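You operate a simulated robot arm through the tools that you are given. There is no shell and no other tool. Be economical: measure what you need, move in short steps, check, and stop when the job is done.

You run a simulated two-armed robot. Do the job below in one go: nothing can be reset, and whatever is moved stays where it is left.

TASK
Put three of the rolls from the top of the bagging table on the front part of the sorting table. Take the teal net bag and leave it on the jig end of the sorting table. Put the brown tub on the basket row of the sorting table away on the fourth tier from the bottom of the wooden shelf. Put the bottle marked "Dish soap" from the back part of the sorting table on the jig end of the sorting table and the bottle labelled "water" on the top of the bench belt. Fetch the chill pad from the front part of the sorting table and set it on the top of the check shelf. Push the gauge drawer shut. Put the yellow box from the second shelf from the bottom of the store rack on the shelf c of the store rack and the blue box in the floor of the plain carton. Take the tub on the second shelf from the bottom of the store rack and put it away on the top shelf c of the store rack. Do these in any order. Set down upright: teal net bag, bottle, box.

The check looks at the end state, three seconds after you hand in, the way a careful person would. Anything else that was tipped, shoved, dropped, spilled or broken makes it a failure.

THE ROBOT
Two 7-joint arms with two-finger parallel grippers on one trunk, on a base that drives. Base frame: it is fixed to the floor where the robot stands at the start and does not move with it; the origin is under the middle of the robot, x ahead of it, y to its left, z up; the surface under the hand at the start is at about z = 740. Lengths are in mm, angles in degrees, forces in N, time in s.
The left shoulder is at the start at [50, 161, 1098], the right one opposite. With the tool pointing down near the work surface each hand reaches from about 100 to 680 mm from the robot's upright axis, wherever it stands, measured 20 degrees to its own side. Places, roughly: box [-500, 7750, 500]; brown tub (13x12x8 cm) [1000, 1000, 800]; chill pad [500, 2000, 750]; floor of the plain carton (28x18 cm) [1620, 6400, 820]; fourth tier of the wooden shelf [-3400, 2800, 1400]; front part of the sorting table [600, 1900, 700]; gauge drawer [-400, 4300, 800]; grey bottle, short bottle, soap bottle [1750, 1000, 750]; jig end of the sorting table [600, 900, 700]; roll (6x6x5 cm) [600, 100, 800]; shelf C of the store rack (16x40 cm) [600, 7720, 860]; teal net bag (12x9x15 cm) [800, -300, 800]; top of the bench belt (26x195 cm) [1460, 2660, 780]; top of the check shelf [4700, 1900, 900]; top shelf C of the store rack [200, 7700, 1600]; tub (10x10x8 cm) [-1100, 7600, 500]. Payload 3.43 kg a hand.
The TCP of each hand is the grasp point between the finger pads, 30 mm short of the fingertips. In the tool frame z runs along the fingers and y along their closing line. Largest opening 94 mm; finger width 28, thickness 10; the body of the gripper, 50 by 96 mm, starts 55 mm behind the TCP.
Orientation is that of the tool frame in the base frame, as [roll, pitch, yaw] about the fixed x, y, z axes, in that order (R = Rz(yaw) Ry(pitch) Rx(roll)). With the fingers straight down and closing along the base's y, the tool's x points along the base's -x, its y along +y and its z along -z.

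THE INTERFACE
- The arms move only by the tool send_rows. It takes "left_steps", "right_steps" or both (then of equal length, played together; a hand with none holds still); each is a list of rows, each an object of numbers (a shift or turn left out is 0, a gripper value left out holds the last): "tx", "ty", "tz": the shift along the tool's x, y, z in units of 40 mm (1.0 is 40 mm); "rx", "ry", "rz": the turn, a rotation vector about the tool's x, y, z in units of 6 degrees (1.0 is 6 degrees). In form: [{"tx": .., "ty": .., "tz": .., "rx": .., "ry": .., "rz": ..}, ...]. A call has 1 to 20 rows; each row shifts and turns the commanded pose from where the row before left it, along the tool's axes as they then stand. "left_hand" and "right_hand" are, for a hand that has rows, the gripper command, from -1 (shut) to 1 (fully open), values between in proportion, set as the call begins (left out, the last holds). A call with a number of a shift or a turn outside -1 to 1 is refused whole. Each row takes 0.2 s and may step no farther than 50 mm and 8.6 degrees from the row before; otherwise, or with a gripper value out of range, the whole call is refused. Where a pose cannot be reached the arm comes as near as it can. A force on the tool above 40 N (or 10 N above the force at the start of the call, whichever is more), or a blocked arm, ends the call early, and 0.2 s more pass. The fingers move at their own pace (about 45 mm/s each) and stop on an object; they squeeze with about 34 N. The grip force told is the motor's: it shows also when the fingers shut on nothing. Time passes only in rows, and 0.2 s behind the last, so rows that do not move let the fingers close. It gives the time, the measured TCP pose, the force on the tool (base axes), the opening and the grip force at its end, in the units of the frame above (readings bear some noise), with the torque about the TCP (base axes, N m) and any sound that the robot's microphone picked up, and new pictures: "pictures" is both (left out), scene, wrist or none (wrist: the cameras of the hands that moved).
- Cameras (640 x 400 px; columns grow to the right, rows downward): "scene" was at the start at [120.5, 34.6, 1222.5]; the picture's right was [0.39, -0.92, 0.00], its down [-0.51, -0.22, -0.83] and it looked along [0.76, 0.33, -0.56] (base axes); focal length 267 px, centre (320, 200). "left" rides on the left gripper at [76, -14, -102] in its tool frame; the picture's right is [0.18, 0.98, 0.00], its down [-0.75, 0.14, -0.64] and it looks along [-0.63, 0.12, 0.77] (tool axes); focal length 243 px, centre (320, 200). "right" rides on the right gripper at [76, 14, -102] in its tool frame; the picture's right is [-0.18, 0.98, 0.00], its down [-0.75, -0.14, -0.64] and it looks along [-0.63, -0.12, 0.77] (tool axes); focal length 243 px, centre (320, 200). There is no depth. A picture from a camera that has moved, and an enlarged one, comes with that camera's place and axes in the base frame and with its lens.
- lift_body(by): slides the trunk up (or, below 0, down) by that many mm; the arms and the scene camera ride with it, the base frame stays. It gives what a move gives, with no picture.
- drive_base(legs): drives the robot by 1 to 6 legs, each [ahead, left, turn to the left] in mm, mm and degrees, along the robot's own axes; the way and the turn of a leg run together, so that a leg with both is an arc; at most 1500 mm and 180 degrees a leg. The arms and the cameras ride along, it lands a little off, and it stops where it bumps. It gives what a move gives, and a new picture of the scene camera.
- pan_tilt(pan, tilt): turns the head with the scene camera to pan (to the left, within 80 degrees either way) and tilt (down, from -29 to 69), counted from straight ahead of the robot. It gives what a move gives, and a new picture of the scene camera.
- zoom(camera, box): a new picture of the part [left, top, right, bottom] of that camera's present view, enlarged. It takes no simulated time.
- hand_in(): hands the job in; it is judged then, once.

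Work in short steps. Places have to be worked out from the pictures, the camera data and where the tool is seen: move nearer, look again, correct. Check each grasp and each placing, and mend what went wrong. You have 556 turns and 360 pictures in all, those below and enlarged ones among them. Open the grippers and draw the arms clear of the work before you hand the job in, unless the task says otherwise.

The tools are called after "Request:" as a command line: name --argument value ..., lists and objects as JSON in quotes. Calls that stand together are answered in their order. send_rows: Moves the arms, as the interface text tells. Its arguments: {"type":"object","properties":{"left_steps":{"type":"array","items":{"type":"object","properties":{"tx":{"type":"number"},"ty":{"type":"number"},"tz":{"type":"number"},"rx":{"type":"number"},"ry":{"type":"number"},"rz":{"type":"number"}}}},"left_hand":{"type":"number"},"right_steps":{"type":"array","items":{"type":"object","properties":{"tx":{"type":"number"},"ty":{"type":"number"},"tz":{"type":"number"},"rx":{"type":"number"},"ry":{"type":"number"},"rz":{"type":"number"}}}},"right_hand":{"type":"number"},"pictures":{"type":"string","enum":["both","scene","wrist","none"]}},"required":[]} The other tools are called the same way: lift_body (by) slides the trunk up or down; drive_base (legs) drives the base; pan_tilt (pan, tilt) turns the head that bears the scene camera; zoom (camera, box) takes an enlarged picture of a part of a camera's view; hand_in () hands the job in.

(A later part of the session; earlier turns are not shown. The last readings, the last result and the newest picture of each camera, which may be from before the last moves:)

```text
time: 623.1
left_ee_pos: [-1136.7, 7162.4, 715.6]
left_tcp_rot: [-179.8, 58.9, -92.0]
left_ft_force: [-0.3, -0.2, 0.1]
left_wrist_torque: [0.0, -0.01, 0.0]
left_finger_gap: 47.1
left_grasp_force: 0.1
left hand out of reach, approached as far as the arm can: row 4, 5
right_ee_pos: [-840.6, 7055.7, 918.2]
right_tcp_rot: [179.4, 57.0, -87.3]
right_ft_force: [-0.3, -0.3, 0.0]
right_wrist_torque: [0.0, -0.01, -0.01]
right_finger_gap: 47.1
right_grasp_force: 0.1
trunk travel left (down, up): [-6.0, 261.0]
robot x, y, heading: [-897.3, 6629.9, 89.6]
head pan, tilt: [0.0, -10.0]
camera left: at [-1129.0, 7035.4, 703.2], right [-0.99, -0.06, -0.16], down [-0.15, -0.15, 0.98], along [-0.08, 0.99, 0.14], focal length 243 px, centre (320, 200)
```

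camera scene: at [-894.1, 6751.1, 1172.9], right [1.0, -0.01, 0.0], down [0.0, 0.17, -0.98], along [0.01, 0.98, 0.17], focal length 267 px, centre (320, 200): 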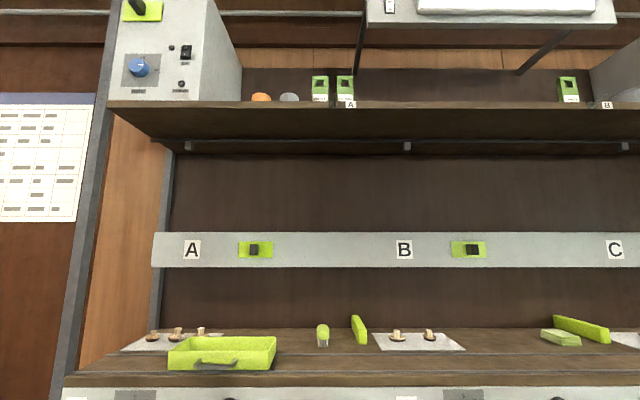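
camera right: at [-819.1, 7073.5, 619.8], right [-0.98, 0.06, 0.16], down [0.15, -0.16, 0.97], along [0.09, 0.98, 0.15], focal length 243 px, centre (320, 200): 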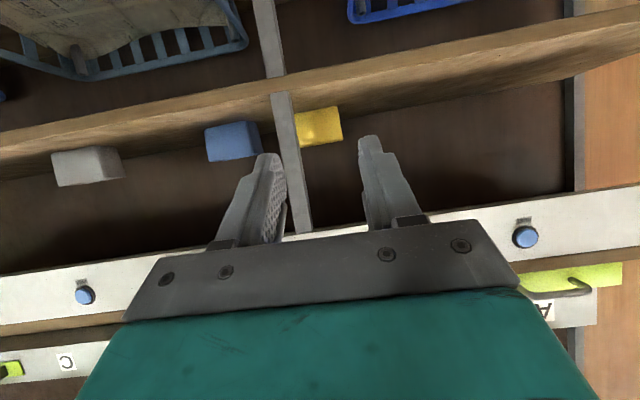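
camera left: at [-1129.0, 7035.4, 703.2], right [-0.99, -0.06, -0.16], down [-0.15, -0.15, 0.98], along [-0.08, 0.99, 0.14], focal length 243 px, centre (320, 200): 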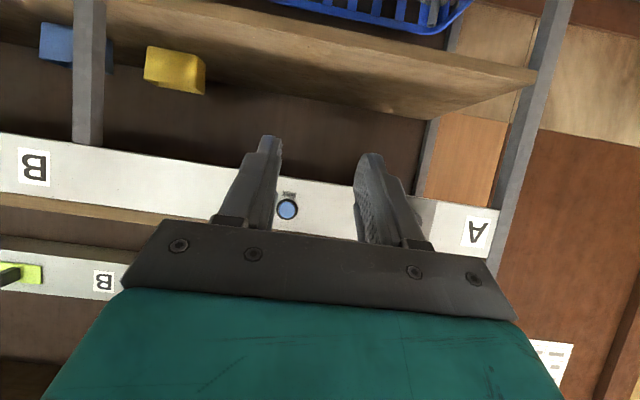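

Request:
send_rows --left_steps '[{"tx": 0.2, "tz": 0.95, "ty": -0.2}, {"tx": 0.2, "tz": 0.95, "ty": -0.2}, {"tx": 0.2, "tz": 0.95, "ty": -0.2}, {"tx": -0.2, "tz": 0.9, "ty": -0.2}]' --pictures "scene"

```text
time: 624.1
left_ee_pos: [-1155.1, 7224.5, 734.3]
left_tcp_rot: [-179.9, 58.9, -91.9]
left_ft_force: [0.2, -0.2, -0.9]
left_wrist_torque: [-0.02, 0.01, 0.01]
left_finger_gap: 47.2
left_grasp_force: 0.1
left hand out of reach, approached as far as the arm can: row 1, 2, 3, 4
right_ee_pos: [-840.8, 7056.2, 919.0]
right_tcp_rot: [179.5, 57.0, -87.2]
right_ft_force: [0.0, 0.2, 0.2]
right_wrist_torque: [0.04, -0.03, 0.01]
right_finger_gap: 46.8
right_grasp_force: 0.0
trunk travel left (down, up): [-6.0, 261.0]
robot x, y, heading: [-893.6, 6629.4, 89.7]
head pan, tilt: [0.0, -10.0]
camera scene: at [-894.1, 6751.1, 1172.9], right [1.0, -0.01, 0.0], down [0.0, 0.17, -0.98], along [0.01, 0.98, 0.17], focal length 267 px, centre (320, 200)
```

scene: 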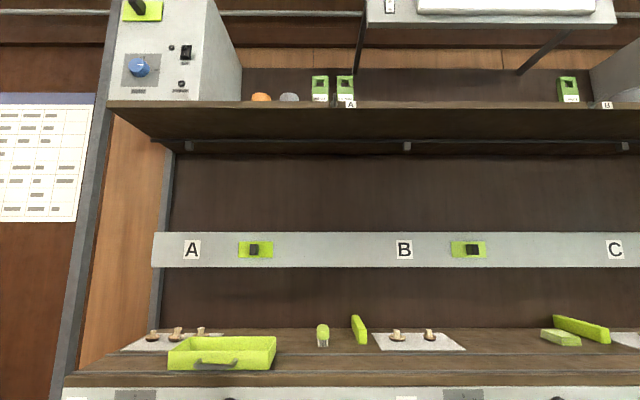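

Request:
send_rows --left_steps '[{"tx": 0.5, "tz": -0.8}, {"tx": 0.5, "tz": -0.8}, {"tx": 0.5, "tz": -0.8}, {"tx": 0.5, "tz": -0.8}, {"tx": 0.9, "tz": 0.3, "ty": -0.3}, {"tx": 0.9, "tz": 0.3, "ty": -0.3}, {"tx": 0.9, "tz": 0.5, "ty": -0.3}]' --pictures "none"

Request:
send_rows --left_steps '[{"tx": -0.2, "tz": 0.8, "ty": -0.4}, {"tx": -0.2, "tz": 0.8, "ty": -0.4}, {"tx": -0.2, "tz": 0.8, "ty": -0.4}, {"tx": -0.2, "tz": 0.8, "ty": -0.4}]' --pictures "none"

```text
time: 625.7
left_ee_pos: [-1159.1, 7059.2, 694.4]
left_tcp_rot: [-179.9, 58.9, -92.0]
left_ft_force: [0.7, -0.4, -0.4]
left_wrist_torque: [0.01, 0.02, -0.02]
left_finger_gap: 47.1
left_grasp_force: 0.1
left hand out of reach, approached as far as the arm can: row 5, 6, 7
right_ee_pos: [-841.4, 7056.1, 918.7]
right_tcp_rot: [179.4, 57.0, -87.4]
right_ft_force: [-1.4, 0.6, -0.7]
right_wrist_torque: [-0.01, 0.01, 0.01]
right_finger_gap: 46.8
right_grasp_force: 0.0
trunk travel left (down, up): [-6.0, 261.0]
robot x, y, heading: [-896.7, 6629.9, 89.5]
head pan, tilt: [0.0, -10.0]
```

```text
time: 626.7
left_ee_pos: [-1127.3, 7172.1, 724.2]
left_tcp_rot: [-180.0, 58.9, -92.0]
left_ft_force: [0.2, 0.4, 0.3]
left_wrist_torque: [-0.03, 0.01, 0.02]
left_finger_gap: 47.1
left_grasp_force: 0.1
left hand out of reach, approached as far as the arm can: row 1, 2, 3, 4
right_ee_pos: [-839.9, 7055.3, 918.3]
right_tcp_rot: [179.4, 57.0, -87.3]
right_ft_force: [0.3, 0.4, 0.4]
right_wrist_torque: [-0.01, 0.0, 0.03]
right_finger_gap: 46.9
right_grasp_force: 0.0
trunk travel left (down, up): [-6.0, 261.0]
robot x, y, heading: [-890.6, 6627.3, 89.8]
head pan, tilt: [0.0, -10.0]
```

The left arm can't get low and far in this pose. Return it, and use the right hand with the base turned 15° right so the forearm clears the post.

Request:
send_rows --left_steps '[{"tx": 0.3, "tz": -0.85}, {"tx": 0.3, "tz": -0.85}, {"tx": 0.3, "tz": -0.85}, {"tx": 0.3, "tz": -0.85, "ry": 1}, {"ry": 1}, {"ry": 1}, {"ry": 1}, {"ry": 1}, {"ry": 1}, {"ry": 1}, {"ry": 1}, {"ry": 1}, {"ry": 0.8}, {"tz": -0.9}, {"tz": -0.9}]' --pictures "none"

Request:
drive_base --legs '[[-100, 0, 0], [0, 0, -15], [0, 60, 0]]'

Request:
send_rows --right_steps '[{"tx": -0.2, "tz": 0.9, "ry": -0.4}, {"tx": 0.54, "tz": 0.98}, {"tx": 0.54, "tz": 0.98}, {"tx": 0.54, "tz": 0.98}, {"tx": 0.54, "tz": 0.98}, {"tx": 0.54, "tz": 0.98}, {"tx": 0.54, "tz": 0.98}, {"tx": 0.4, "tz": 0.98}, {"tx": -0.5, "tz": 0.85}]' --pictures "wrist"

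```text
time: 629.9
left_ee_pos: [-1133.3, 7027.7, 824.6]
left_tcp_rot: [179.9, 0.1, -92.1]
left_ft_force: [0.1, 0.7, -0.2]
left_wrist_torque: [0.0, 0.02, 0.01]
left_finger_gap: 46.9
left_grasp_force: 0.1
right_ee_pos: [-840.3, 7055.1, 918.6]
right_tcp_rot: [179.4, 57.0, -87.3]
right_ft_force: [-0.2, -0.7, -0.1]
right_wrist_torque: [-0.04, 0.0, 0.04]
right_finger_gap: 47.1
right_grasp_force: 0.0
trunk travel left (down, up): [-6.0, 261.0]
robot x, y, heading: [-895.5, 6629.0, 89.9]
head pan, tilt: [0.0, -10.0]
```

```text
time: 632.7
left_ee_pos: [-1077.9, 6994.4, 824.9]
left_tcp_rot: [180.0, 0.1, -107.3]
left_ft_force: [0.5, 0.5, -0.8]
left_wrist_torque: [0.02, 0.02, 0.02]
left_finger_gap: 46.8
left_grasp_force: 0.1
right_ee_pos: [-787.9, 6944.2, 917.7]
right_tcp_rot: [179.4, 56.9, -102.5]
right_ft_force: [-0.9, -1.1, -0.5]
right_wrist_torque: [-0.01, -0.02, 0.03]
right_finger_gap: 47.0
right_grasp_force: 0.1
trunk travel left (down, up): [-6.0, 261.0]
robot x, y, heading: [-949.1, 6543.1, 74.3]
head pan, tilt: [0.0, -10.0]
camera scene: at [-920.0, 6663.1, 1172.9], right [0.96, -0.27, 0.0], down [0.05, 0.17, -0.98], along [0.26, 0.95, 0.17], focal length 267 px, centre (320, 200)
```

scene: 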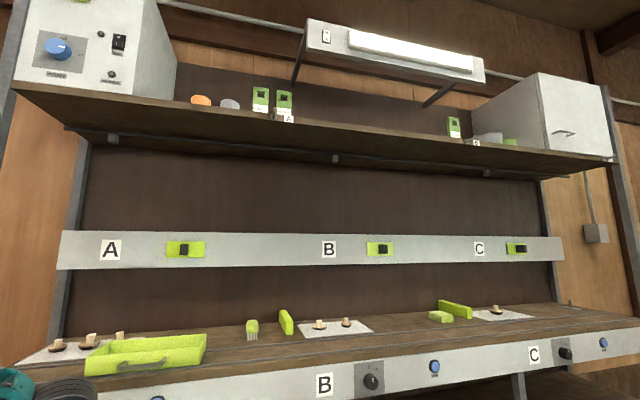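

```text
time: 634.7
left_ee_pos: [-1077.7, 6994.3, 826.2]
left_tcp_rot: [179.9, 0.3, -107.3]
left_ft_force: [-0.1, 0.6, -0.1]
left_wrist_torque: [0.04, 0.01, 0.0]
left_finger_gap: 46.8
left_grasp_force: 0.1
right_ee_pos: [-742.3, 7176.0, 638.2]
right_tcp_rot: [179.2, 59.2, -102.6]
right_ft_force: [-0.3, -0.2, 0.1]
right_wrist_torque: [0.0, 0.0, 0.0]
right_finger_gap: 47.1
right_grasp_force: 0.1
trunk travel left (down, up): [-6.0, 261.0]
robot x, y, heading: [-952.6, 6545.5, 74.4]
head pan, tilt: [0.0, -10.0]
camera right: at [-781.2, 7054.6, 626.6], right [-0.94, 0.29, 0.17], down [0.11, -0.19, 0.97], along [0.32, 0.94, 0.15], focal length 243 px, centre (320, 200)
```

right: 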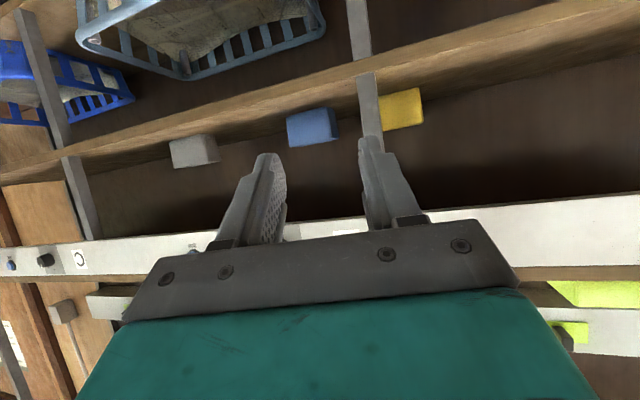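

Box wall still near x≈-843. Drive left 229 and ahead 360 to the insertion start.

Request:
drive_base --legs '[[0, 229, 0], [350, 0, 0]]'

Request:
zoom --camera "right" --box '[0, 0, 640, 400]'

```text
time: 639.2
left_ee_pos: [-1204.7, 7388.4, 826.0]
left_tcp_rot: [180.0, 0.1, -107.5]
left_ft_force: [-0.6, 0.2, 0.0]
left_wrist_torque: [-0.03, -0.01, 0.0]
left_finger_gap: 47.1
left_grasp_force: 0.1
right_ee_pos: [-868.1, 7568.3, 640.0]
right_tcp_rot: [179.3, 59.5, -102.8]
right_ft_force: [1.4, 0.4, 0.8]
right_wrist_torque: [-0.02, 0.01, -0.03]
right_finger_gap: 47.0
right_grasp_force: 0.1
trunk travel left (down, up): [-6.0, 261.0]
robot x, y, heading: [-1081.3, 6937.4, 74.4]
head pan, tilt: [0.0, -10.0]
camera scene: at [-1047.3, 7056.8, 1172.8], right [0.96, -0.27, 0.0], down [0.05, 0.17, -0.98], along [0.27, 0.95, 0.17], focal length 267 px, centre (320, 200)
```

scene: 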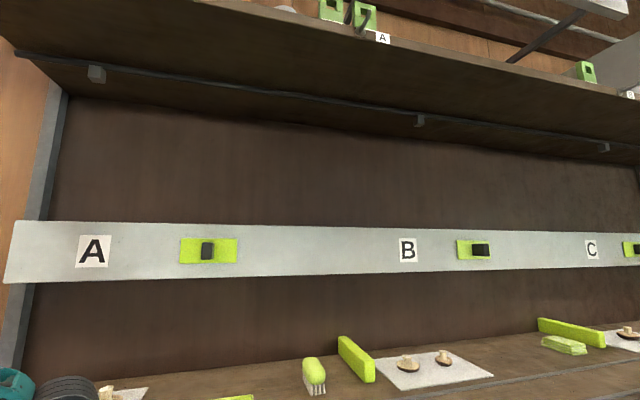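

```text
1.00 times, centred on (320, 200) of right (not enlarged: the box is as wide or as high as the picture)
camera zoom: at [-907.8, 7448.1, 627.0], right [-0.94, 0.3, 0.16], down [0.11, -0.2, 0.97], along [0.32, 0.93, 0.15], focal length 243 px, centre (320, 200)
```

zoom: 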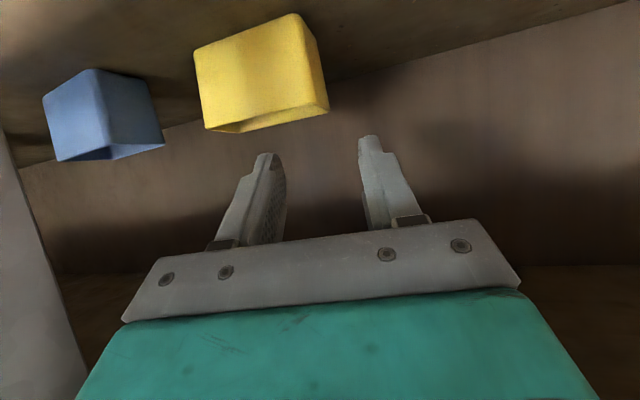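

Nicely aligned with the wall along the finger axis. Tuck the left hand, insert partly, drive, then finish.

Request:
send_rows --left_steps '[{"tx": 0.9}, {"tx": 0.9}, {"tx": 0.9}, {"tx": 0.5}]' --right_steps '[{"tz": 0.4}, {"tz": 0.4}, {"tz": 0.2}, {"tz": 0}]' --pictures "none"

Request:
drive_base --legs '[[50, 0, 0]]'

Request:
zoom --camera "right" --box '[0, 0, 640, 400]'

```text
time: 640.2
left_ee_pos: [-1242.4, 7265.7, 824.2]
left_tcp_rot: [180.0, 0.2, -107.4]
left_ft_force: [-0.3, 0.0, 0.3]
left_wrist_torque: [0.0, 0.02, 0.02]
left_finger_gap: 46.9
left_grasp_force: 0.0
right_ee_pos: [-861.0, 7603.3, 619.7]
right_tcp_rot: [179.3, 59.5, -102.7]
right_ft_force: [0.0, -0.5, 0.0]
right_wrist_torque: [0.02, -0.02, 0.0]
right_finger_gap: 47.0
right_grasp_force: 0.0
trunk travel left (down, up): [-6.0, 261.0]
robot x, y, heading: [-1076.9, 6935.3, 74.5]
head pan, tilt: [0.0, -10.0]
```

```text
time: 641.1
left_ee_pos: [-1231.1, 7302.4, 825.0]
left_tcp_rot: [180.0, 0.2, -107.5]
left_ft_force: [-0.2, 0.8, 0.1]
left_wrist_torque: [-0.01, 0.03, 0.0]
left_finger_gap: 47.0
left_grasp_force: 0.2
right_ee_pos: [-858.0, 7624.8, 597.2]
right_tcp_rot: [179.7, 57.2, -101.5]
right_ft_force: [0.8, 0.2, -0.3]
right_wrist_torque: [-0.01, 0.03, 0.0]
right_finger_gap: 46.9
right_grasp_force: 0.0
trunk travel left (down, up): [-6.0, 261.0]
robot x, y, heading: [-1068.2, 6974.8, 74.1]
head pan, tilt: [0.0, -10.0]
stopped in leg 1: the robot was blocked; the commanded pose is now the measured one
camera scene: at [-1036.4, 7093.2, 1173.1], right [0.96, -0.27, 0.0], down [0.05, 0.17, -0.98], along [0.27, 0.95, 0.17], focal length 267 px, centre (320, 200)
```

scene: 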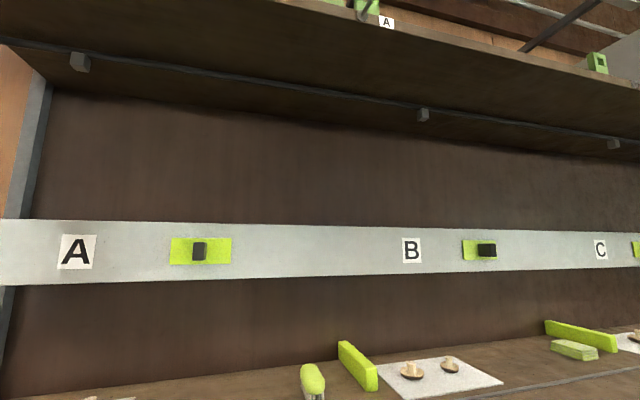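

```text
1.00 times, centred on (320, 200) of right (not enlarged: the box is as wide or as high as the picture)
camera zoom: at [-896.1, 7503.3, 589.0], right [-0.94, 0.29, 0.16], down [0.12, -0.16, 0.98], along [0.31, 0.94, 0.12], focal length 243 px, centre (320, 200)
```

zoom: 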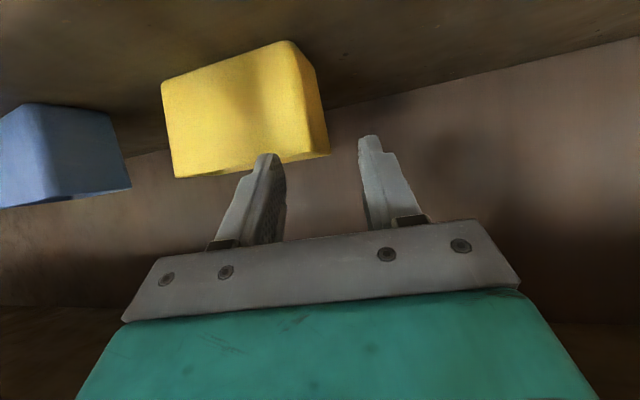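

The forearm hits the underside of the panel. New plan: flatten the hand to ~20°, hook inside the box, slide it left of the post and forward to the shelf edge, then grasp it vertically. Back off and re-pitch.

Request:
drive_base --legs '[[-150, 0, 0]]'

Request:
send_rows --right_steps '[{"ry": -1}, {"ry": -1, "tx": -0.3, "tz": 0.2}, {"ry": -0.2, "tx": -0.3, "tz": 0.3}]' --right_hand -1 --pictures "wrist"

```text
time: 642.5
left_ee_pos: [-1272.4, 7157.9, 824.0]
left_tcp_rot: [180.0, 0.2, -107.6]
left_ft_force: [0.0, 0.8, 0.1]
left_wrist_torque: [0.02, -0.03, 0.01]
left_finger_gap: 47.1
left_grasp_force: 0.1
right_ee_pos: [-898.9, 7480.1, 595.8]
right_tcp_rot: [179.7, 57.3, -101.4]
right_ft_force: [0.1, -0.5, 0.6]
right_wrist_torque: [-0.01, 0.01, -0.03]
right_finger_gap: 46.9
right_grasp_force: 0.1
trunk travel left (down, up): [-6.0, 261.0]
robot x, y, heading: [-1109.7, 6826.5, 74.4]
head pan, tilt: [0.0, -10.0]
camera scene: at [-1077.5, 6947.7, 1172.9], right [0.96, -0.27, 0.0], down [0.05, 0.17, -0.98], along [0.27, 0.95, 0.17], focal length 267 px, centre (320, 200)
```

scene: 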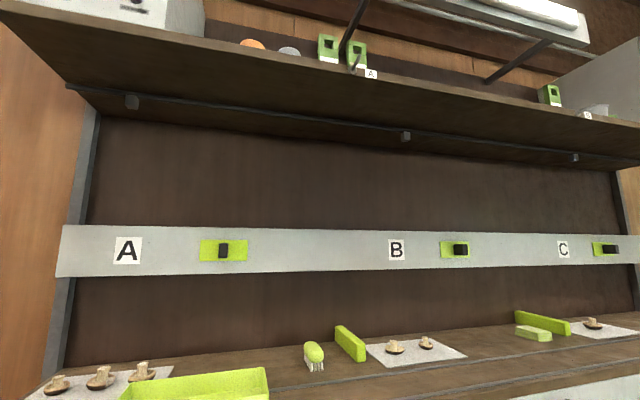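

```text
time: 643.3
left_ee_pos: [-1272.2, 7158.1, 824.3]
left_tcp_rot: [180.0, 0.2, -107.5]
left_ft_force: [-0.7, -0.4, -1.5]
left_wrist_torque: [0.01, -0.01, -0.01]
left_finger_gap: 47.1
left_grasp_force: 0.0
right_ee_pos: [-898.4, 7497.1, 599.2]
right_tcp_rot: [180.0, 67.4, -101.4]
right_ft_force: [-0.3, -0.1, 0.0]
right_wrist_torque: [-0.04, -0.03, 0.02]
right_finger_gap: 0.0
right_grasp_force: 20.5
right hand out of reach, approached as far as the arm can: row 2, 3
trunk travel left (down, up): [-6.0, 261.0]
robot x, y, heading: [-1111.4, 6825.6, 74.2]
head pan, tilt: [0.0, -10.0]
camera right: at [-936.8, 7378.0, 568.1], right [-0.95, 0.26, 0.17], down [0.08, -0.33, 0.94], along [0.3, 0.91, 0.29], focal length 243 px, centre (320, 200)
```

right: 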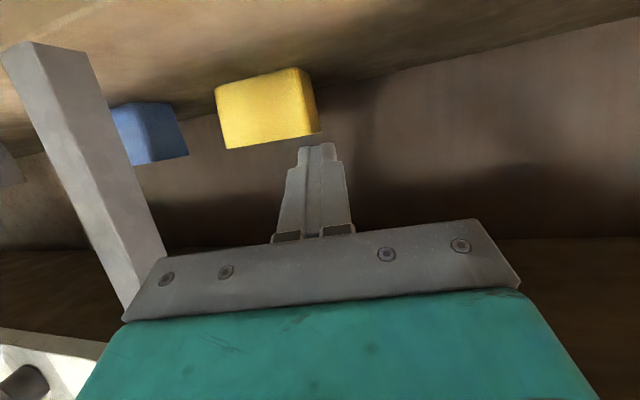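

Flattened. Rim z≈574, front-left corner ≈(-844,7650). Slide the fist in over the rim near the left wall.

Request:
send_rows --right_steps '[{"tx": -0.12}]' --pictures "none"

Request:
drive_base --legs '[[110, -21, 0]]'

Request:
zoom --camera "right" --box '[0, 0, 640, 400]'

```text
time: 643.7
left_ee_pos: [-1271.9, 7157.2, 824.4]
left_tcp_rot: [-180.0, 0.2, -107.5]
left_ft_force: [0.7, -0.3, -0.5]
left_wrist_torque: [0.02, -0.02, 0.01]
left_finger_gap: 47.1
left_grasp_force: 0.0
right_ee_pos: [-900.7, 7498.5, 602.6]
right_tcp_rot: [179.9, 67.4, -101.5]
right_ft_force: [-0.3, 0.2, 0.2]
right_wrist_torque: [-0.03, -0.01, -0.02]
right_finger_gap: 0.0
right_grasp_force: 33.1
trunk travel left (down, up): [-6.0, 261.0]
robot x, y, heading: [-1108.1, 6827.3, 74.2]
head pan, tilt: [0.0, -10.0]
```

```text
time: 644.9
left_ee_pos: [-1222.2, 7257.3, 824.9]
left_tcp_rot: [179.9, 0.1, -107.6]
left_ft_force: [-0.1, -0.3, -0.3]
left_wrist_torque: [0.0, -0.02, -0.02]
left_finger_gap: 47.0
left_grasp_force: 0.1
right_ee_pos: [-848.9, 7597.8, 602.0]
right_tcp_rot: [179.8, 67.4, -101.6]
right_ft_force: [-0.4, -0.5, 0.2]
right_wrist_torque: [-0.02, -0.02, 0.02]
right_finger_gap: 0.0
right_grasp_force: 32.4
trunk travel left (down, up): [-6.0, 261.0]
robot x, y, heading: [-1060.3, 6931.3, 74.0]
head pan, tilt: [0.0, -10.0]
camera scene: at [-1027.3, 7047.6, 1172.8], right [0.96, -0.27, 0.0], down [0.05, 0.17, -0.98], along [0.27, 0.95, 0.17], focal length 267 px, centre (320, 200)
```

scene: 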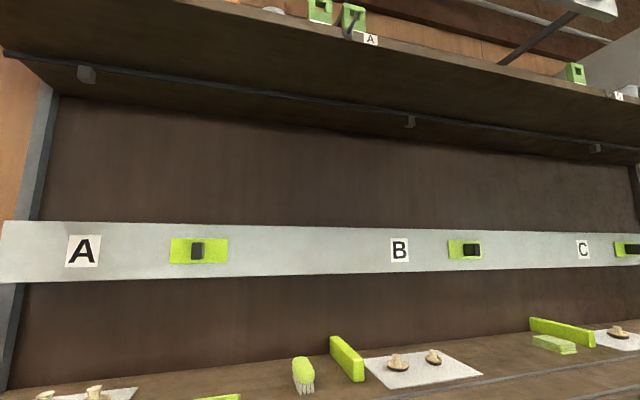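

```text
1.00 times, centred on (320, 200) of right (not enlarged: the box is as wide or as high as the picture)
camera zoom: at [-885.9, 7479.6, 572.7], right [-0.95, 0.27, 0.17], down [0.08, -0.33, 0.94], along [0.31, 0.91, 0.29], focal length 243 px, centre (320, 200)
```

zoom: 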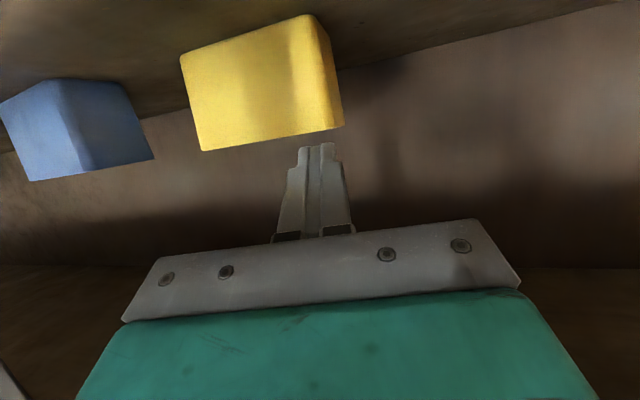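

Request:
drive_base --legs '[[45, -12, 0]]'

Request:
zoom --camera "right" --box '[0, 0, 640, 400]'

```text
time: 645.8
left_ee_pos: [-1198.1, 7297.1, 825.7]
left_tcp_rot: [180.0, 0.1, -107.6]
left_ft_force: [-0.6, 0.4, 0.3]
left_wrist_torque: [-0.01, 0.0, -0.05]
left_finger_gap: 46.8
left_grasp_force: 0.1
right_ee_pos: [-823.4, 7637.6, 601.4]
right_tcp_rot: [-180.0, 67.3, -101.6]
right_ft_force: [1.2, -1.1, -0.6]
right_wrist_torque: [0.03, 0.01, -0.04]
right_finger_gap: 0.0
right_grasp_force: 33.0
trunk travel left (down, up): [-6.0, 261.0]
robot x, y, heading: [-1037.7, 6969.2, 74.1]
head pan, tilt: [0.0, -10.0]
camera scene: at [-1003.5, 7087.4, 1172.8], right [0.96, -0.27, 0.0], down [0.05, 0.17, -0.98], along [0.27, 0.95, 0.17], focal length 267 px, centre (320, 200)
```

scene: 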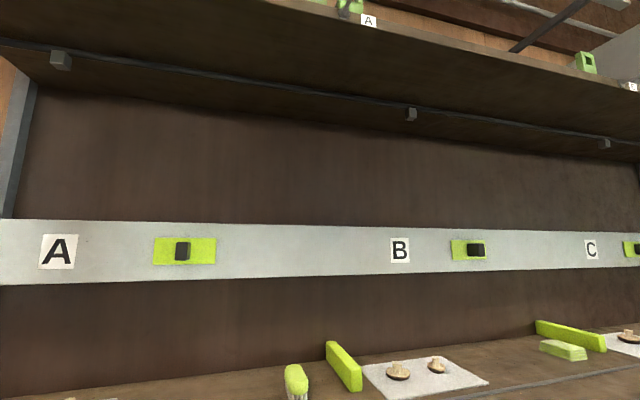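

```text
1.00 times, centred on (320, 200) of right (not enlarged: the box is as wide or as high as the picture)
camera zoom: at [-862.0, 7519.3, 572.7], right [-0.95, 0.27, 0.17], down [0.08, -0.33, 0.94], along [0.31, 0.91, 0.29], focal length 243 px, centre (320, 200)
```

zoom: 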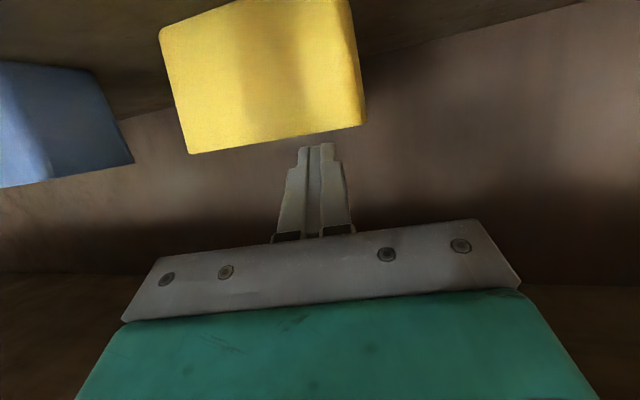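

Fist is above the box rim. Lower 12 mm to hook inside.

Request:
send_rows --right_steps '[{"tx": 0.14, "tz": 0.06}, {"tx": 0.14, "tz": 0.06}]' --pictures "wrist"

```text
time: 646.4
left_ee_pos: [-1198.0, 7296.4, 824.1]
left_tcp_rot: [-179.9, 0.2, -107.5]
left_ft_force: [0.6, 0.1, 0.1]
left_wrist_torque: [0.0, 0.0, -0.03]
left_finger_gap: 46.9
left_grasp_force: 0.1
right_ee_pos: [-823.9, 7636.1, 599.2]
right_tcp_rot: [-179.7, 67.9, -101.4]
right_ft_force: [-3.1, 0.2, 14.8]
right_wrist_torque: [0.34, -0.01, 0.03]
right_finger_gap: 0.0
right_grasp_force: 32.3
right hand out of reach, approached as far as the arm can: row 2
trunk travel left (down, up): [-6.0, 261.0]
robot x, y, heading: [-1040.0, 6965.6, 74.2]
head pan, tilt: [0.0, -10.0]
camera right: at [-861.2, 7518.0, 567.9], right [-0.95, 0.26, 0.17], down [0.07, -0.33, 0.94], along [0.3, 0.91, 0.3], focal length 243 px, centre (320, 200)
```

right: 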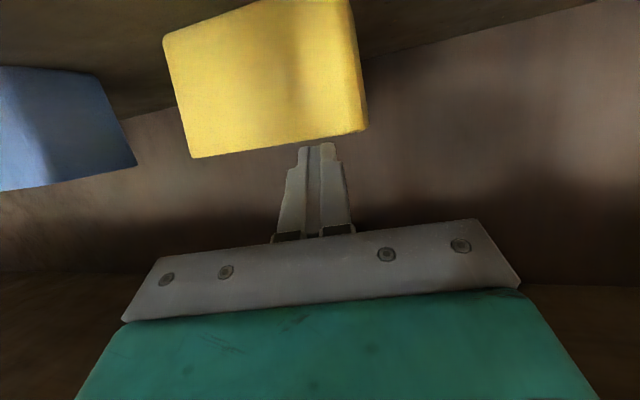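

The fist rests on the front rim with ~15 N. Try dragging: base back 60 and left 40 together, then look.

Request:
drive_base --legs '[[-60, 40, 0]]'

Request:
zoom --camera "right" --box '[0, 0, 640, 400]'

```text
time: 647.5
left_ee_pos: [-1253.2, 7251.2, 824.7]
left_tcp_rot: [-180.0, 0.1, -107.6]
left_ft_force: [-0.7, 0.0, -0.3]
left_wrist_torque: [0.02, -0.02, 0.02]
left_finger_gap: 46.8
left_grasp_force: 0.1
right_ee_pos: [-877.2, 7588.4, 593.2]
right_tcp_rot: [179.9, 67.3, -101.6]
right_ft_force: [-0.9, -0.8, -0.1]
right_wrist_torque: [0.03, 0.01, -0.01]
right_finger_gap: 0.2
right_grasp_force: 33.0
trunk travel left (down, up): [-6.0, 261.0]
robot x, y, heading: [-1088.5, 6919.3, 74.1]
head pan, tilt: [0.0, -10.0]
camera scene: at [-1058.0, 7041.2, 1172.8], right [0.96, -0.27, 0.0], down [0.05, 0.17, -0.98], along [0.27, 0.95, 0.17], focal length 267 px, centre (320, 200)
```

scene: 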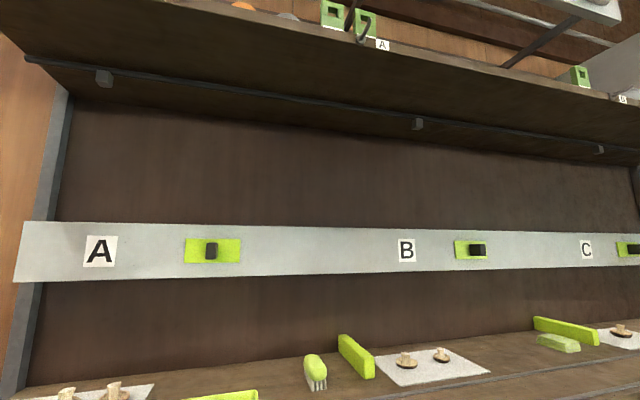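

```text
1.00 times, centred on (320, 200) of right (not enlarged: the box is as wide or as high as the picture)
camera zoom: at [-915.4, 7469.7, 563.2], right [-0.95, 0.27, 0.17], down [0.08, -0.32, 0.94], along [0.31, 0.91, 0.29], focal length 243 px, centre (320, 200)
```

zoom: 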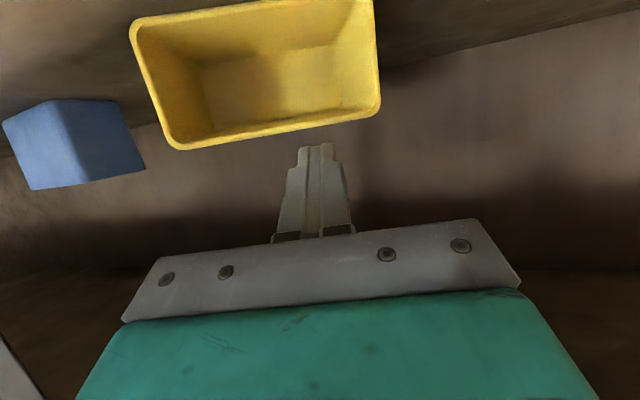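

The box tipped forward onto its side, opening toward me, clear (left) of the post — useful: I can grip a side wall head-on and then re-pitch the hand down, which makes it upright. Back off 90, re-pitch to 60°, open.

Request:
drive_base --legs '[[-100, 0, 0]]'

Request:
send_rows --right_steps '[{"ry": 0.6, "tx": 0.3}, {"ry": 0.6, "tx": 0.4, "tz": 0.1}, {"tx": 0.4, "tz": 0.2}]' --right_hand 0 --pictures "wrist"

```text
time: 648.6
left_ee_pos: [-1280.7, 7156.7, 826.4]
left_tcp_rot: [179.9, 0.2, -107.6]
left_ft_force: [-0.7, 0.2, -0.1]
left_wrist_torque: [-0.02, 0.01, -0.03]
left_finger_gap: 46.9
left_grasp_force: 0.0
right_ee_pos: [-904.0, 7493.0, 592.2]
right_tcp_rot: [179.8, 67.3, -101.6]
right_ft_force: [-0.1, 0.3, -0.6]
right_wrist_torque: [0.01, 0.0, 0.0]
right_finger_gap: 0.1
right_grasp_force: 33.5
trunk travel left (down, up): [-6.0, 261.0]
robot x, y, heading: [-1120.6, 6826.0, 74.2]
head pan, tilt: [0.0, -10.0]
camera scene: at [-1085.0, 6946.6, 1172.9], right [0.96, -0.27, 0.0], down [0.05, 0.17, -0.98], along [0.27, 0.95, 0.17], focal length 267 px, centre (320, 200)
```

scene: 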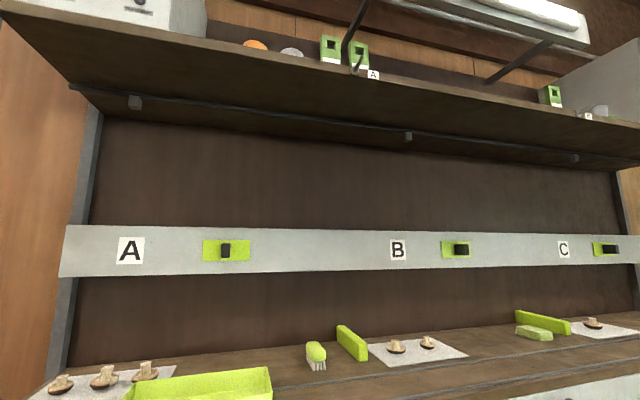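

```text
time: 649.4
left_ee_pos: [-1280.2, 7156.1, 823.9]
left_tcp_rot: [180.0, 0.2, -107.7]
left_ft_force: [-0.6, -0.4, 0.1]
left_wrist_torque: [-0.04, -0.04, 0.02]
left_finger_gap: 47.0
left_grasp_force: 0.2
right_ee_pos: [-908.3, 7474.4, 559.9]
right_tcp_rot: [-180.0, 60.0, -101.6]
right_ft_force: [0.3, 0.5, 0.4]
right_wrist_torque: [0.03, 0.03, -0.01]
right_finger_gap: 47.1
right_grasp_force: 0.1
right hand out of reach, approached as far as the arm can: row 2, 3
trunk travel left (down, up): [-6.0, 261.0]
robot x, y, heading: [-1117.6, 6822.6, 74.2]
head pan, tilt: [0.0, -10.0]
camera right: at [-946.8, 7354.3, 546.3], right [-0.94, 0.29, 0.16], down [0.1, -0.21, 0.97], along [0.31, 0.94, 0.16], focal length 243 px, centre (320, 200)
```

right: 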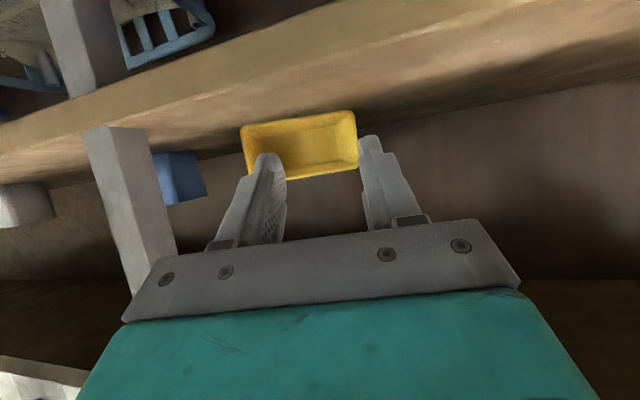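

Box opening spans x≈-917..-815, z≈509–555 at y≈7570. Lower 18 mm and move so the left wall is between the fingers.

Request:
send_rows --right_steps '[{"tx": 0.4, "tz": 0.22}]' --pictures "none"

Request:
drive_base --legs '[[50, 36, 0]]'

Request:
zoom --camera "right" --box '[0, 0, 640, 400]'

```text
time: 649.8
left_ee_pos: [-1279.0, 7156.1, 824.9]
left_tcp_rot: [180.0, 0.2, -107.7]
left_ft_force: [-0.3, -0.9, -0.1]
left_wrist_torque: [0.04, 0.0, 0.0]
left_finger_gap: 47.0
left_grasp_force: 0.0
right_ee_pos: [-909.2, 7469.3, 548.8]
right_tcp_rot: [179.9, 60.2, -101.6]
right_ft_force: [0.1, -1.0, 0.1]
right_wrist_torque: [0.02, -0.01, 0.03]
right_finger_gap: 47.2
right_grasp_force: 0.0
right hand out of reach, approached as far as the arm can: row 1
trunk travel left (down, up): [-6.0, 261.0]
robot x, y, heading: [-1116.4, 6826.9, 74.2]
head pan, tilt: [0.0, -10.0]
```

```text
time: 650.8
left_ee_pos: [-1300.2, 7213.6, 825.0]
left_tcp_rot: [-180.0, 0.2, -107.6]
left_ft_force: [0.1, 0.4, 0.5]
left_wrist_torque: [0.01, -0.04, 0.0]
left_finger_gap: 46.9
left_grasp_force: 0.1
right_ee_pos: [-930.6, 7527.9, 549.3]
right_tcp_rot: [179.9, 60.1, -101.5]
right_ft_force: [0.5, -0.1, -0.1]
right_wrist_torque: [-0.01, 0.02, -0.02]
right_finger_gap: 47.4
right_grasp_force: 0.1
trunk travel left (down, up): [-6.0, 261.0]
robot x, y, heading: [-1137.9, 6886.1, 74.0]
head pan, tilt: [0.0, -10.0]
camera scene: at [-1105.4, 7004.0, 1172.8], right [0.96, -0.27, 0.0], down [0.05, 0.17, -0.98], along [0.27, 0.95, 0.17], focal length 267 px, centre (320, 200)
```

scene: 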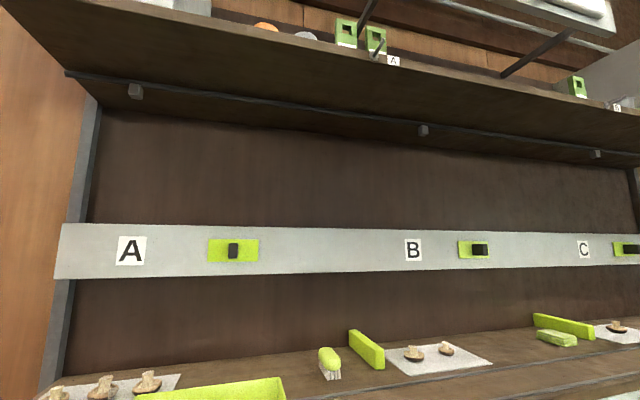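

```text
1.00 times, centred on (320, 200) of right (not enlarged: the box is as wide or as high as the picture)
camera zoom: at [-968.5, 7405.4, 535.7], right [-0.94, 0.29, 0.16], down [0.1, -0.21, 0.97], along [0.31, 0.94, 0.16], focal length 243 px, centre (320, 200)
```

zoom: 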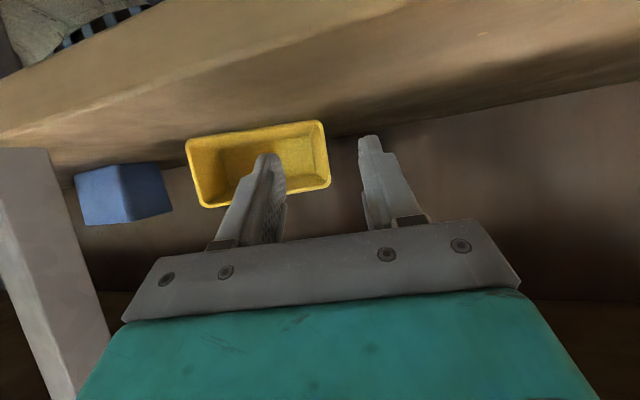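

Left wall sits between the fingers. Advance 42.

Request:
drive_base --legs '[[42, 0, 0]]'

Request:
zoom --camera "right" --box '[0, 0, 640, 400]'

```text
time: 651.7
left_ee_pos: [-1289.7, 7253.8, 825.6]
left_tcp_rot: [180.0, 0.2, -107.6]
left_ft_force: [0.2, -0.9, -0.6]
left_wrist_torque: [0.0, 0.03, 0.0]
left_finger_gap: 47.0
left_grasp_force: 0.0
right_ee_pos: [-919.1, 7566.8, 550.5]
right_tcp_rot: [179.9, 60.1, -101.5]
right_ft_force: [-0.1, -0.6, -0.3]
right_wrist_torque: [0.0, -0.02, 0.01]
right_finger_gap: 47.0
right_grasp_force: 0.0
trunk travel left (down, up): [-6.0, 261.0]
robot x, y, heading: [-1128.0, 6923.1, 73.9]
head pan, tilt: [0.0, -10.0]
camera scene: at [-1094.0, 7044.1, 1172.8], right [0.96, -0.27, 0.0], down [0.05, 0.17, -0.98], along [0.27, 0.95, 0.17], focal length 267 px, centre (320, 200)
```

scene: 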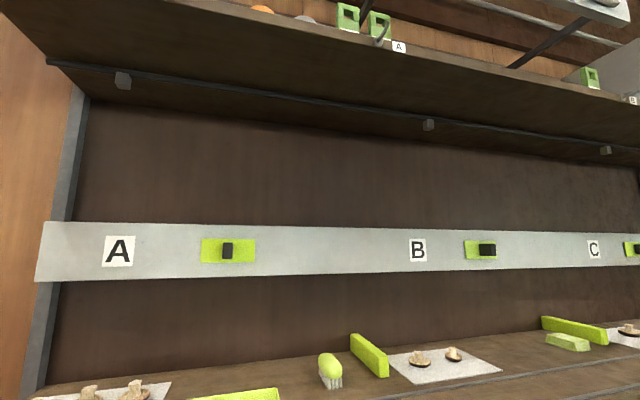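

```text
1.00 times, centred on (320, 200) of right (not enlarged: the box is as wide or as high as the picture)
camera zoom: at [-957.1, 7445.5, 535.7], right [-0.94, 0.29, 0.16], down [0.1, -0.21, 0.97], along [0.31, 0.94, 0.16], focal length 243 px, centre (320, 200)
```

zoom: 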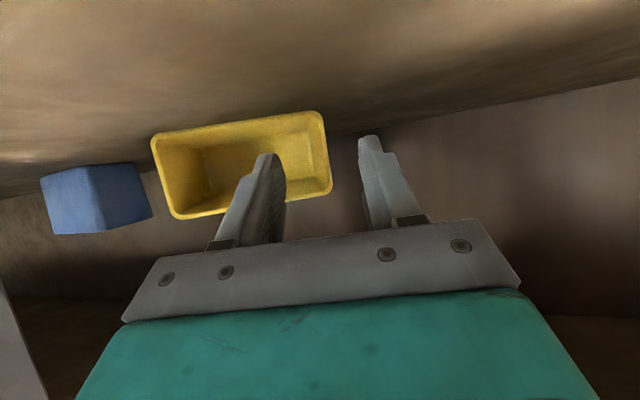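

Rim plane is actually at y≈7598; advance another 32.

Request:
drive_base --legs '[[32, 8, 0]]'

Request:
zoom --camera "right" --box '[0, 0, 640, 400]'

```text
time: 652.6
left_ee_pos: [-1288.0, 7286.9, 824.7]
left_tcp_rot: [179.9, 0.2, -107.5]
left_ft_force: [-0.1, -0.2, 0.9]
left_wrist_torque: [-0.02, -0.01, 0.0]
left_finger_gap: 47.3
left_grasp_force: 0.0
right_ee_pos: [-916.2, 7599.7, 549.4]
right_tcp_rot: [179.9, 60.2, -101.5]
right_ft_force: [-0.9, 0.2, 0.0]
right_wrist_torque: [-0.01, -0.02, 0.01]
right_finger_gap: 47.2
right_grasp_force: 0.0
trunk travel left (down, up): [-6.0, 261.0]
robot x, y, heading: [-1127.0, 6958.7, 74.0]
head pan, tilt: [0.0, -10.0]
camera scene: at [-1092.9, 7077.2, 1172.8], right [0.96, -0.27, 0.0], down [0.05, 0.17, -0.98], along [0.27, 0.95, 0.17], focal length 267 px, centre (320, 200)
```

scene: 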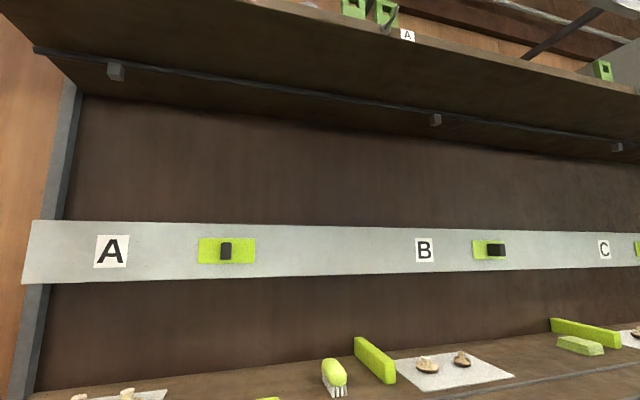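

```text
1.00 times, centred on (320, 200) of right (not enlarged: the box is as wide or as high as the picture)
camera zoom: at [-955.9, 7478.6, 535.7], right [-0.94, 0.29, 0.16], down [0.1, -0.21, 0.97], along [0.31, 0.94, 0.16], focal length 243 px, centre (320, 200)
```

zoom: 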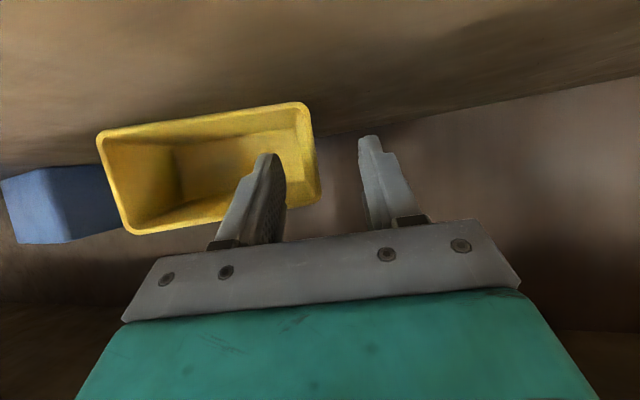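

The inner fingertip is ~20 mm inside. Close on the left wall.

Request:
send_rows --right_steps '[{"tz": 0.15}, {"tz": 0}, {"tz": 0}, {"tz": 0}, {"tz": 0}]' --right_hand -1 --pictures "wrist"

```text
time: 653.8
left_ee_pos: [-1286.9, 7287.2, 826.1]
left_tcp_rot: [180.0, 0.3, -107.6]
left_ft_force: [-0.8, -0.4, 0.3]
left_wrist_torque: [0.03, -0.01, -0.05]
left_finger_gap: 47.2
left_grasp_force: 0.0
right_ee_pos: [-917.5, 7600.3, 549.4]
right_tcp_rot: [180.0, 60.2, -101.5]
right_ft_force: [0.0, 1.2, 0.6]
right_wrist_torque: [-0.01, -0.05, 0.05]
right_finger_gap: 2.8
right_grasp_force: 34.0
right hand out of reach, approached as far as the arm can: row 1
trunk travel left (down, up): [-6.0, 261.0]
robot x, y, heading: [-1126.7, 6955.4, 73.7]
head pan, tilt: [0.0, -10.0]
camera right: at [-955.8, 7478.6, 535.8], right [-0.94, 0.29, 0.16], down [0.1, -0.21, 0.97], along [0.31, 0.94, 0.17], focal length 243 px, centre (320, 200)
```

right: 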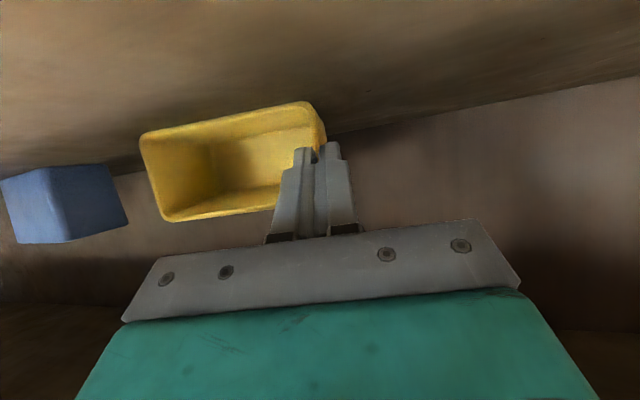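

Gripped on the 2.8 mm wall. Lift slightly and back out.

Request:
lift_body --by 25

Request:
drive_base --legs '[[-250, 0, 0]]'

Request:
zoom --camera "right" --box '[0, 0, 640, 400]'

```text
time: 654.5
left_ee_pos: [-1287.6, 7287.6, 849.5]
left_tcp_rot: [-180.0, 0.2, -107.7]
left_ft_force: [1.1, -0.7, -0.2]
left_wrist_torque: [-0.02, 0.0, -0.02]
left_finger_gap: 47.0
left_grasp_force: 0.1
right_ee_pos: [-917.1, 7599.3, 574.1]
right_tcp_rot: [179.9, 60.1, -101.6]
right_ft_force: [-0.2, 0.2, -0.4]
right_wrist_torque: [-0.04, 0.08, 0.02]
right_finger_gap: 2.9
right_grasp_force: 34.1
trunk travel left (down, up): [-31.0, 236.0]
robot x, y, heading: [-1125.9, 6958.1, 74.0]
head pan, tilt: [0.0, -10.0]
```

```text
time: 656.3
left_ee_pos: [-1356.0, 7048.6, 850.6]
left_tcp_rot: [180.0, 0.1, -107.6]
left_ft_force: [0.4, 0.6, 0.3]
left_wrist_torque: [0.01, 0.04, -0.04]
left_finger_gap: 47.2
left_grasp_force: 0.2
right_ee_pos: [-985.4, 7359.7, 574.5]
right_tcp_rot: [179.9, 60.1, -101.6]
right_ft_force: [-0.1, 0.8, -0.7]
right_wrist_torque: [-0.02, 0.05, 0.01]
right_finger_gap: 2.8
right_grasp_force: 34.0
trunk travel left (down, up): [-31.0, 236.0]
robot x, y, heading: [-1191.1, 6719.4, 74.2]
head pan, tilt: [0.0, -10.0]
camera scene: at [-1161.0, 6837.8, 1197.9], right [0.96, -0.27, 0.0], down [0.05, 0.17, -0.98], along [0.27, 0.95, 0.17], focal length 267 px, centre (320, 200)
```

scene: 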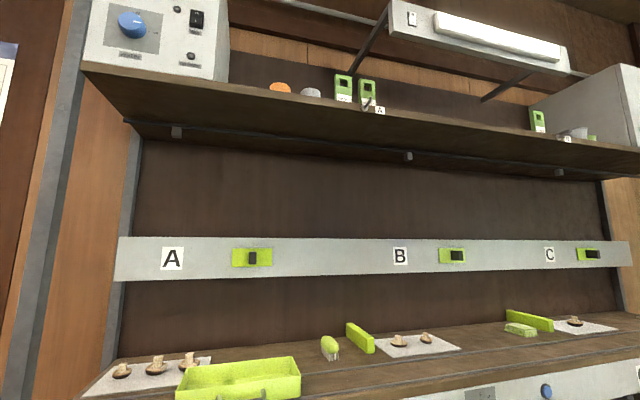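

```text
1.00 times, centred on (320, 200) of right (not enlarged: the box is as wide or as high as the picture)
camera zoom: at [-1023.9, 7239.2, 560.8], right [-0.94, 0.29, 0.16], down [0.1, -0.21, 0.97], along [0.31, 0.94, 0.16], focal length 243 px, centre (320, 200)
```

zoom: 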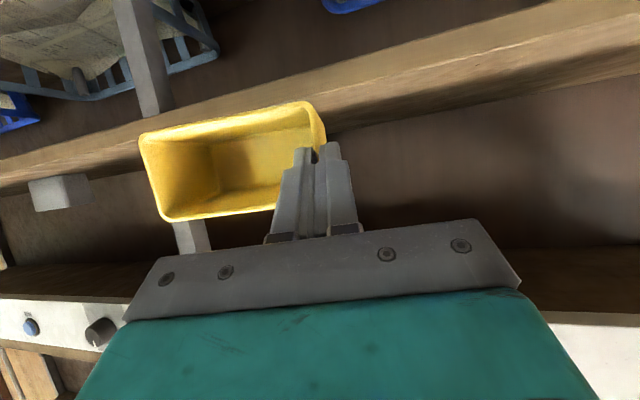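

Box held and out. Raise the trunk, draw the hand back, then re-pitch the hand past vertical (−20°) so the box becomes upright.

Request:
lift_body --by 120

Request:
send_rows --right_steps '[{"tx": -0.1, "tz": -0.98}, {"tx": -0.1, "tz": -0.98}, {"tx": -0.1, "tz": -0.98}, {"tx": -0.1, "tz": -0.98}, {"tx": -0.1, "tz": -0.98}, {"tx": -0.1, "tz": -0.98}]' --pictures "none"

Request:
send_rows --right_steps '[{"ry": 1}, {"ry": 1}, {"ry": 1}, {"ry": 1}, {"ry": 1}, {"ry": 1}, {"ry": 1}, {"ry": 1}, {"ry": 1}, {"ry": 1}, {"ry": 1}, {"ry": 1}, {"ry": 1}]' --pictures "both"

```text
time: 657.8
left_ee_pos: [-1356.0, 7048.6, 969.4]
left_tcp_rot: [179.9, 0.2, -107.6]
left_ft_force: [-1.2, 0.0, 0.0]
left_wrist_torque: [0.03, 0.0, 0.01]
left_finger_gap: 46.8
left_grasp_force: 0.0
right_ee_pos: [-986.0, 7361.8, 694.3]
right_tcp_rot: [180.0, 60.1, -101.6]
right_ft_force: [0.1, 0.7, -1.0]
right_wrist_torque: [-0.07, 0.04, 0.01]
right_finger_gap: 2.9
right_grasp_force: 34.3
trunk travel left (down, up): [-151.0, 116.0]
robot x, y, heading: [-1195.2, 6719.3, 73.9]
head pan, tilt: [0.0, -10.0]
```

```text
time: 659.2
left_ee_pos: [-1355.7, 7046.8, 970.5]
left_tcp_rot: [180.0, 0.3, -107.6]
left_ft_force: [-0.1, 0.5, 0.7]
left_wrist_torque: [-0.01, -0.01, 0.0]
left_finger_gap: 46.8
left_grasp_force: 0.0
right_ee_pos: [-1021.7, 7172.1, 833.7]
right_tcp_rot: [-180.0, 60.2, -101.5]
right_ft_force: [0.5, -0.6, -0.8]
right_wrist_torque: [-0.04, 0.07, 0.01]
right_finger_gap: 3.0
right_grasp_force: 34.4
trunk travel left (down, up): [-151.0, 116.0]
robot x, y, heading: [-1194.8, 6722.6, 74.0]
head pan, tilt: [0.0, -10.0]
```

```text
time: 662.0
left_ee_pos: [-1355.9, 7048.2, 969.8]
left_tcp_rot: [180.0, 0.1, -107.6]
left_ft_force: [0.0, -1.4, 0.4]
left_wrist_torque: [0.02, 0.0, 0.01]
left_finger_gap: 47.1
left_grasp_force: 0.0
right_ee_pos: [-1024.1, 7173.1, 831.8]
right_tcp_rot: [179.9, -17.9, -101.3]
right_ft_force: [0.1, -0.1, -1.0]
right_wrist_torque: [0.0, 0.07, -0.02]
right_finger_gap: 2.9
right_grasp_force: 34.0
trunk travel left (down, up): [-151.0, 116.0]
robot x, y, heading: [-1195.4, 6719.7, 74.2]
head pan, tilt: [0.0, -10.0]
camera scene: at [-1161.1, 6838.0, 1317.8], right [0.96, -0.27, 0.0], down [0.05, 0.17, -0.98], along [0.27, 0.95, 0.17], focal length 267 px, centre (320, 200)
camera right: at [-1045.2, 7135.5, 954.6], right [-0.93, 0.37, -0.06], down [0.32, 0.87, 0.38], along [0.19, 0.33, -0.92], focal length 243 px, centre (320, 200)
```

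scene: 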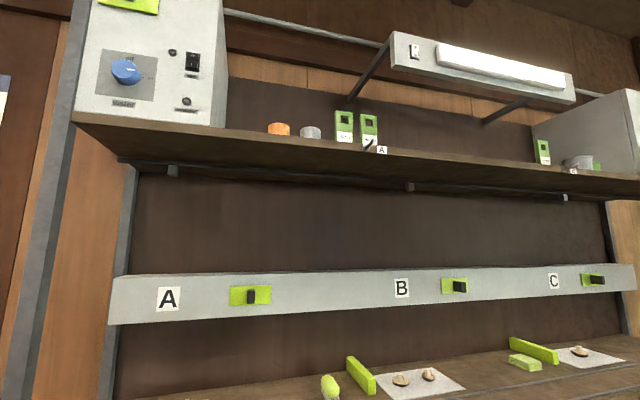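
right: 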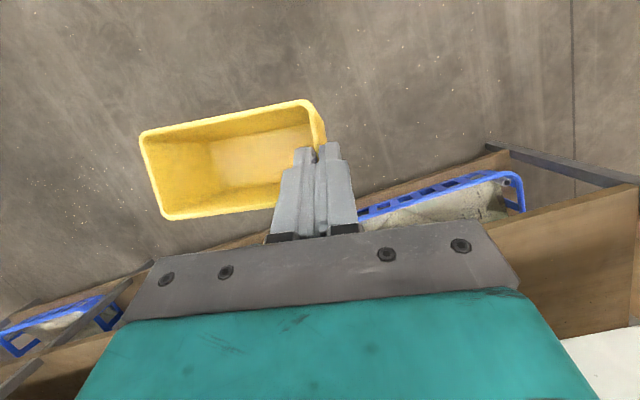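

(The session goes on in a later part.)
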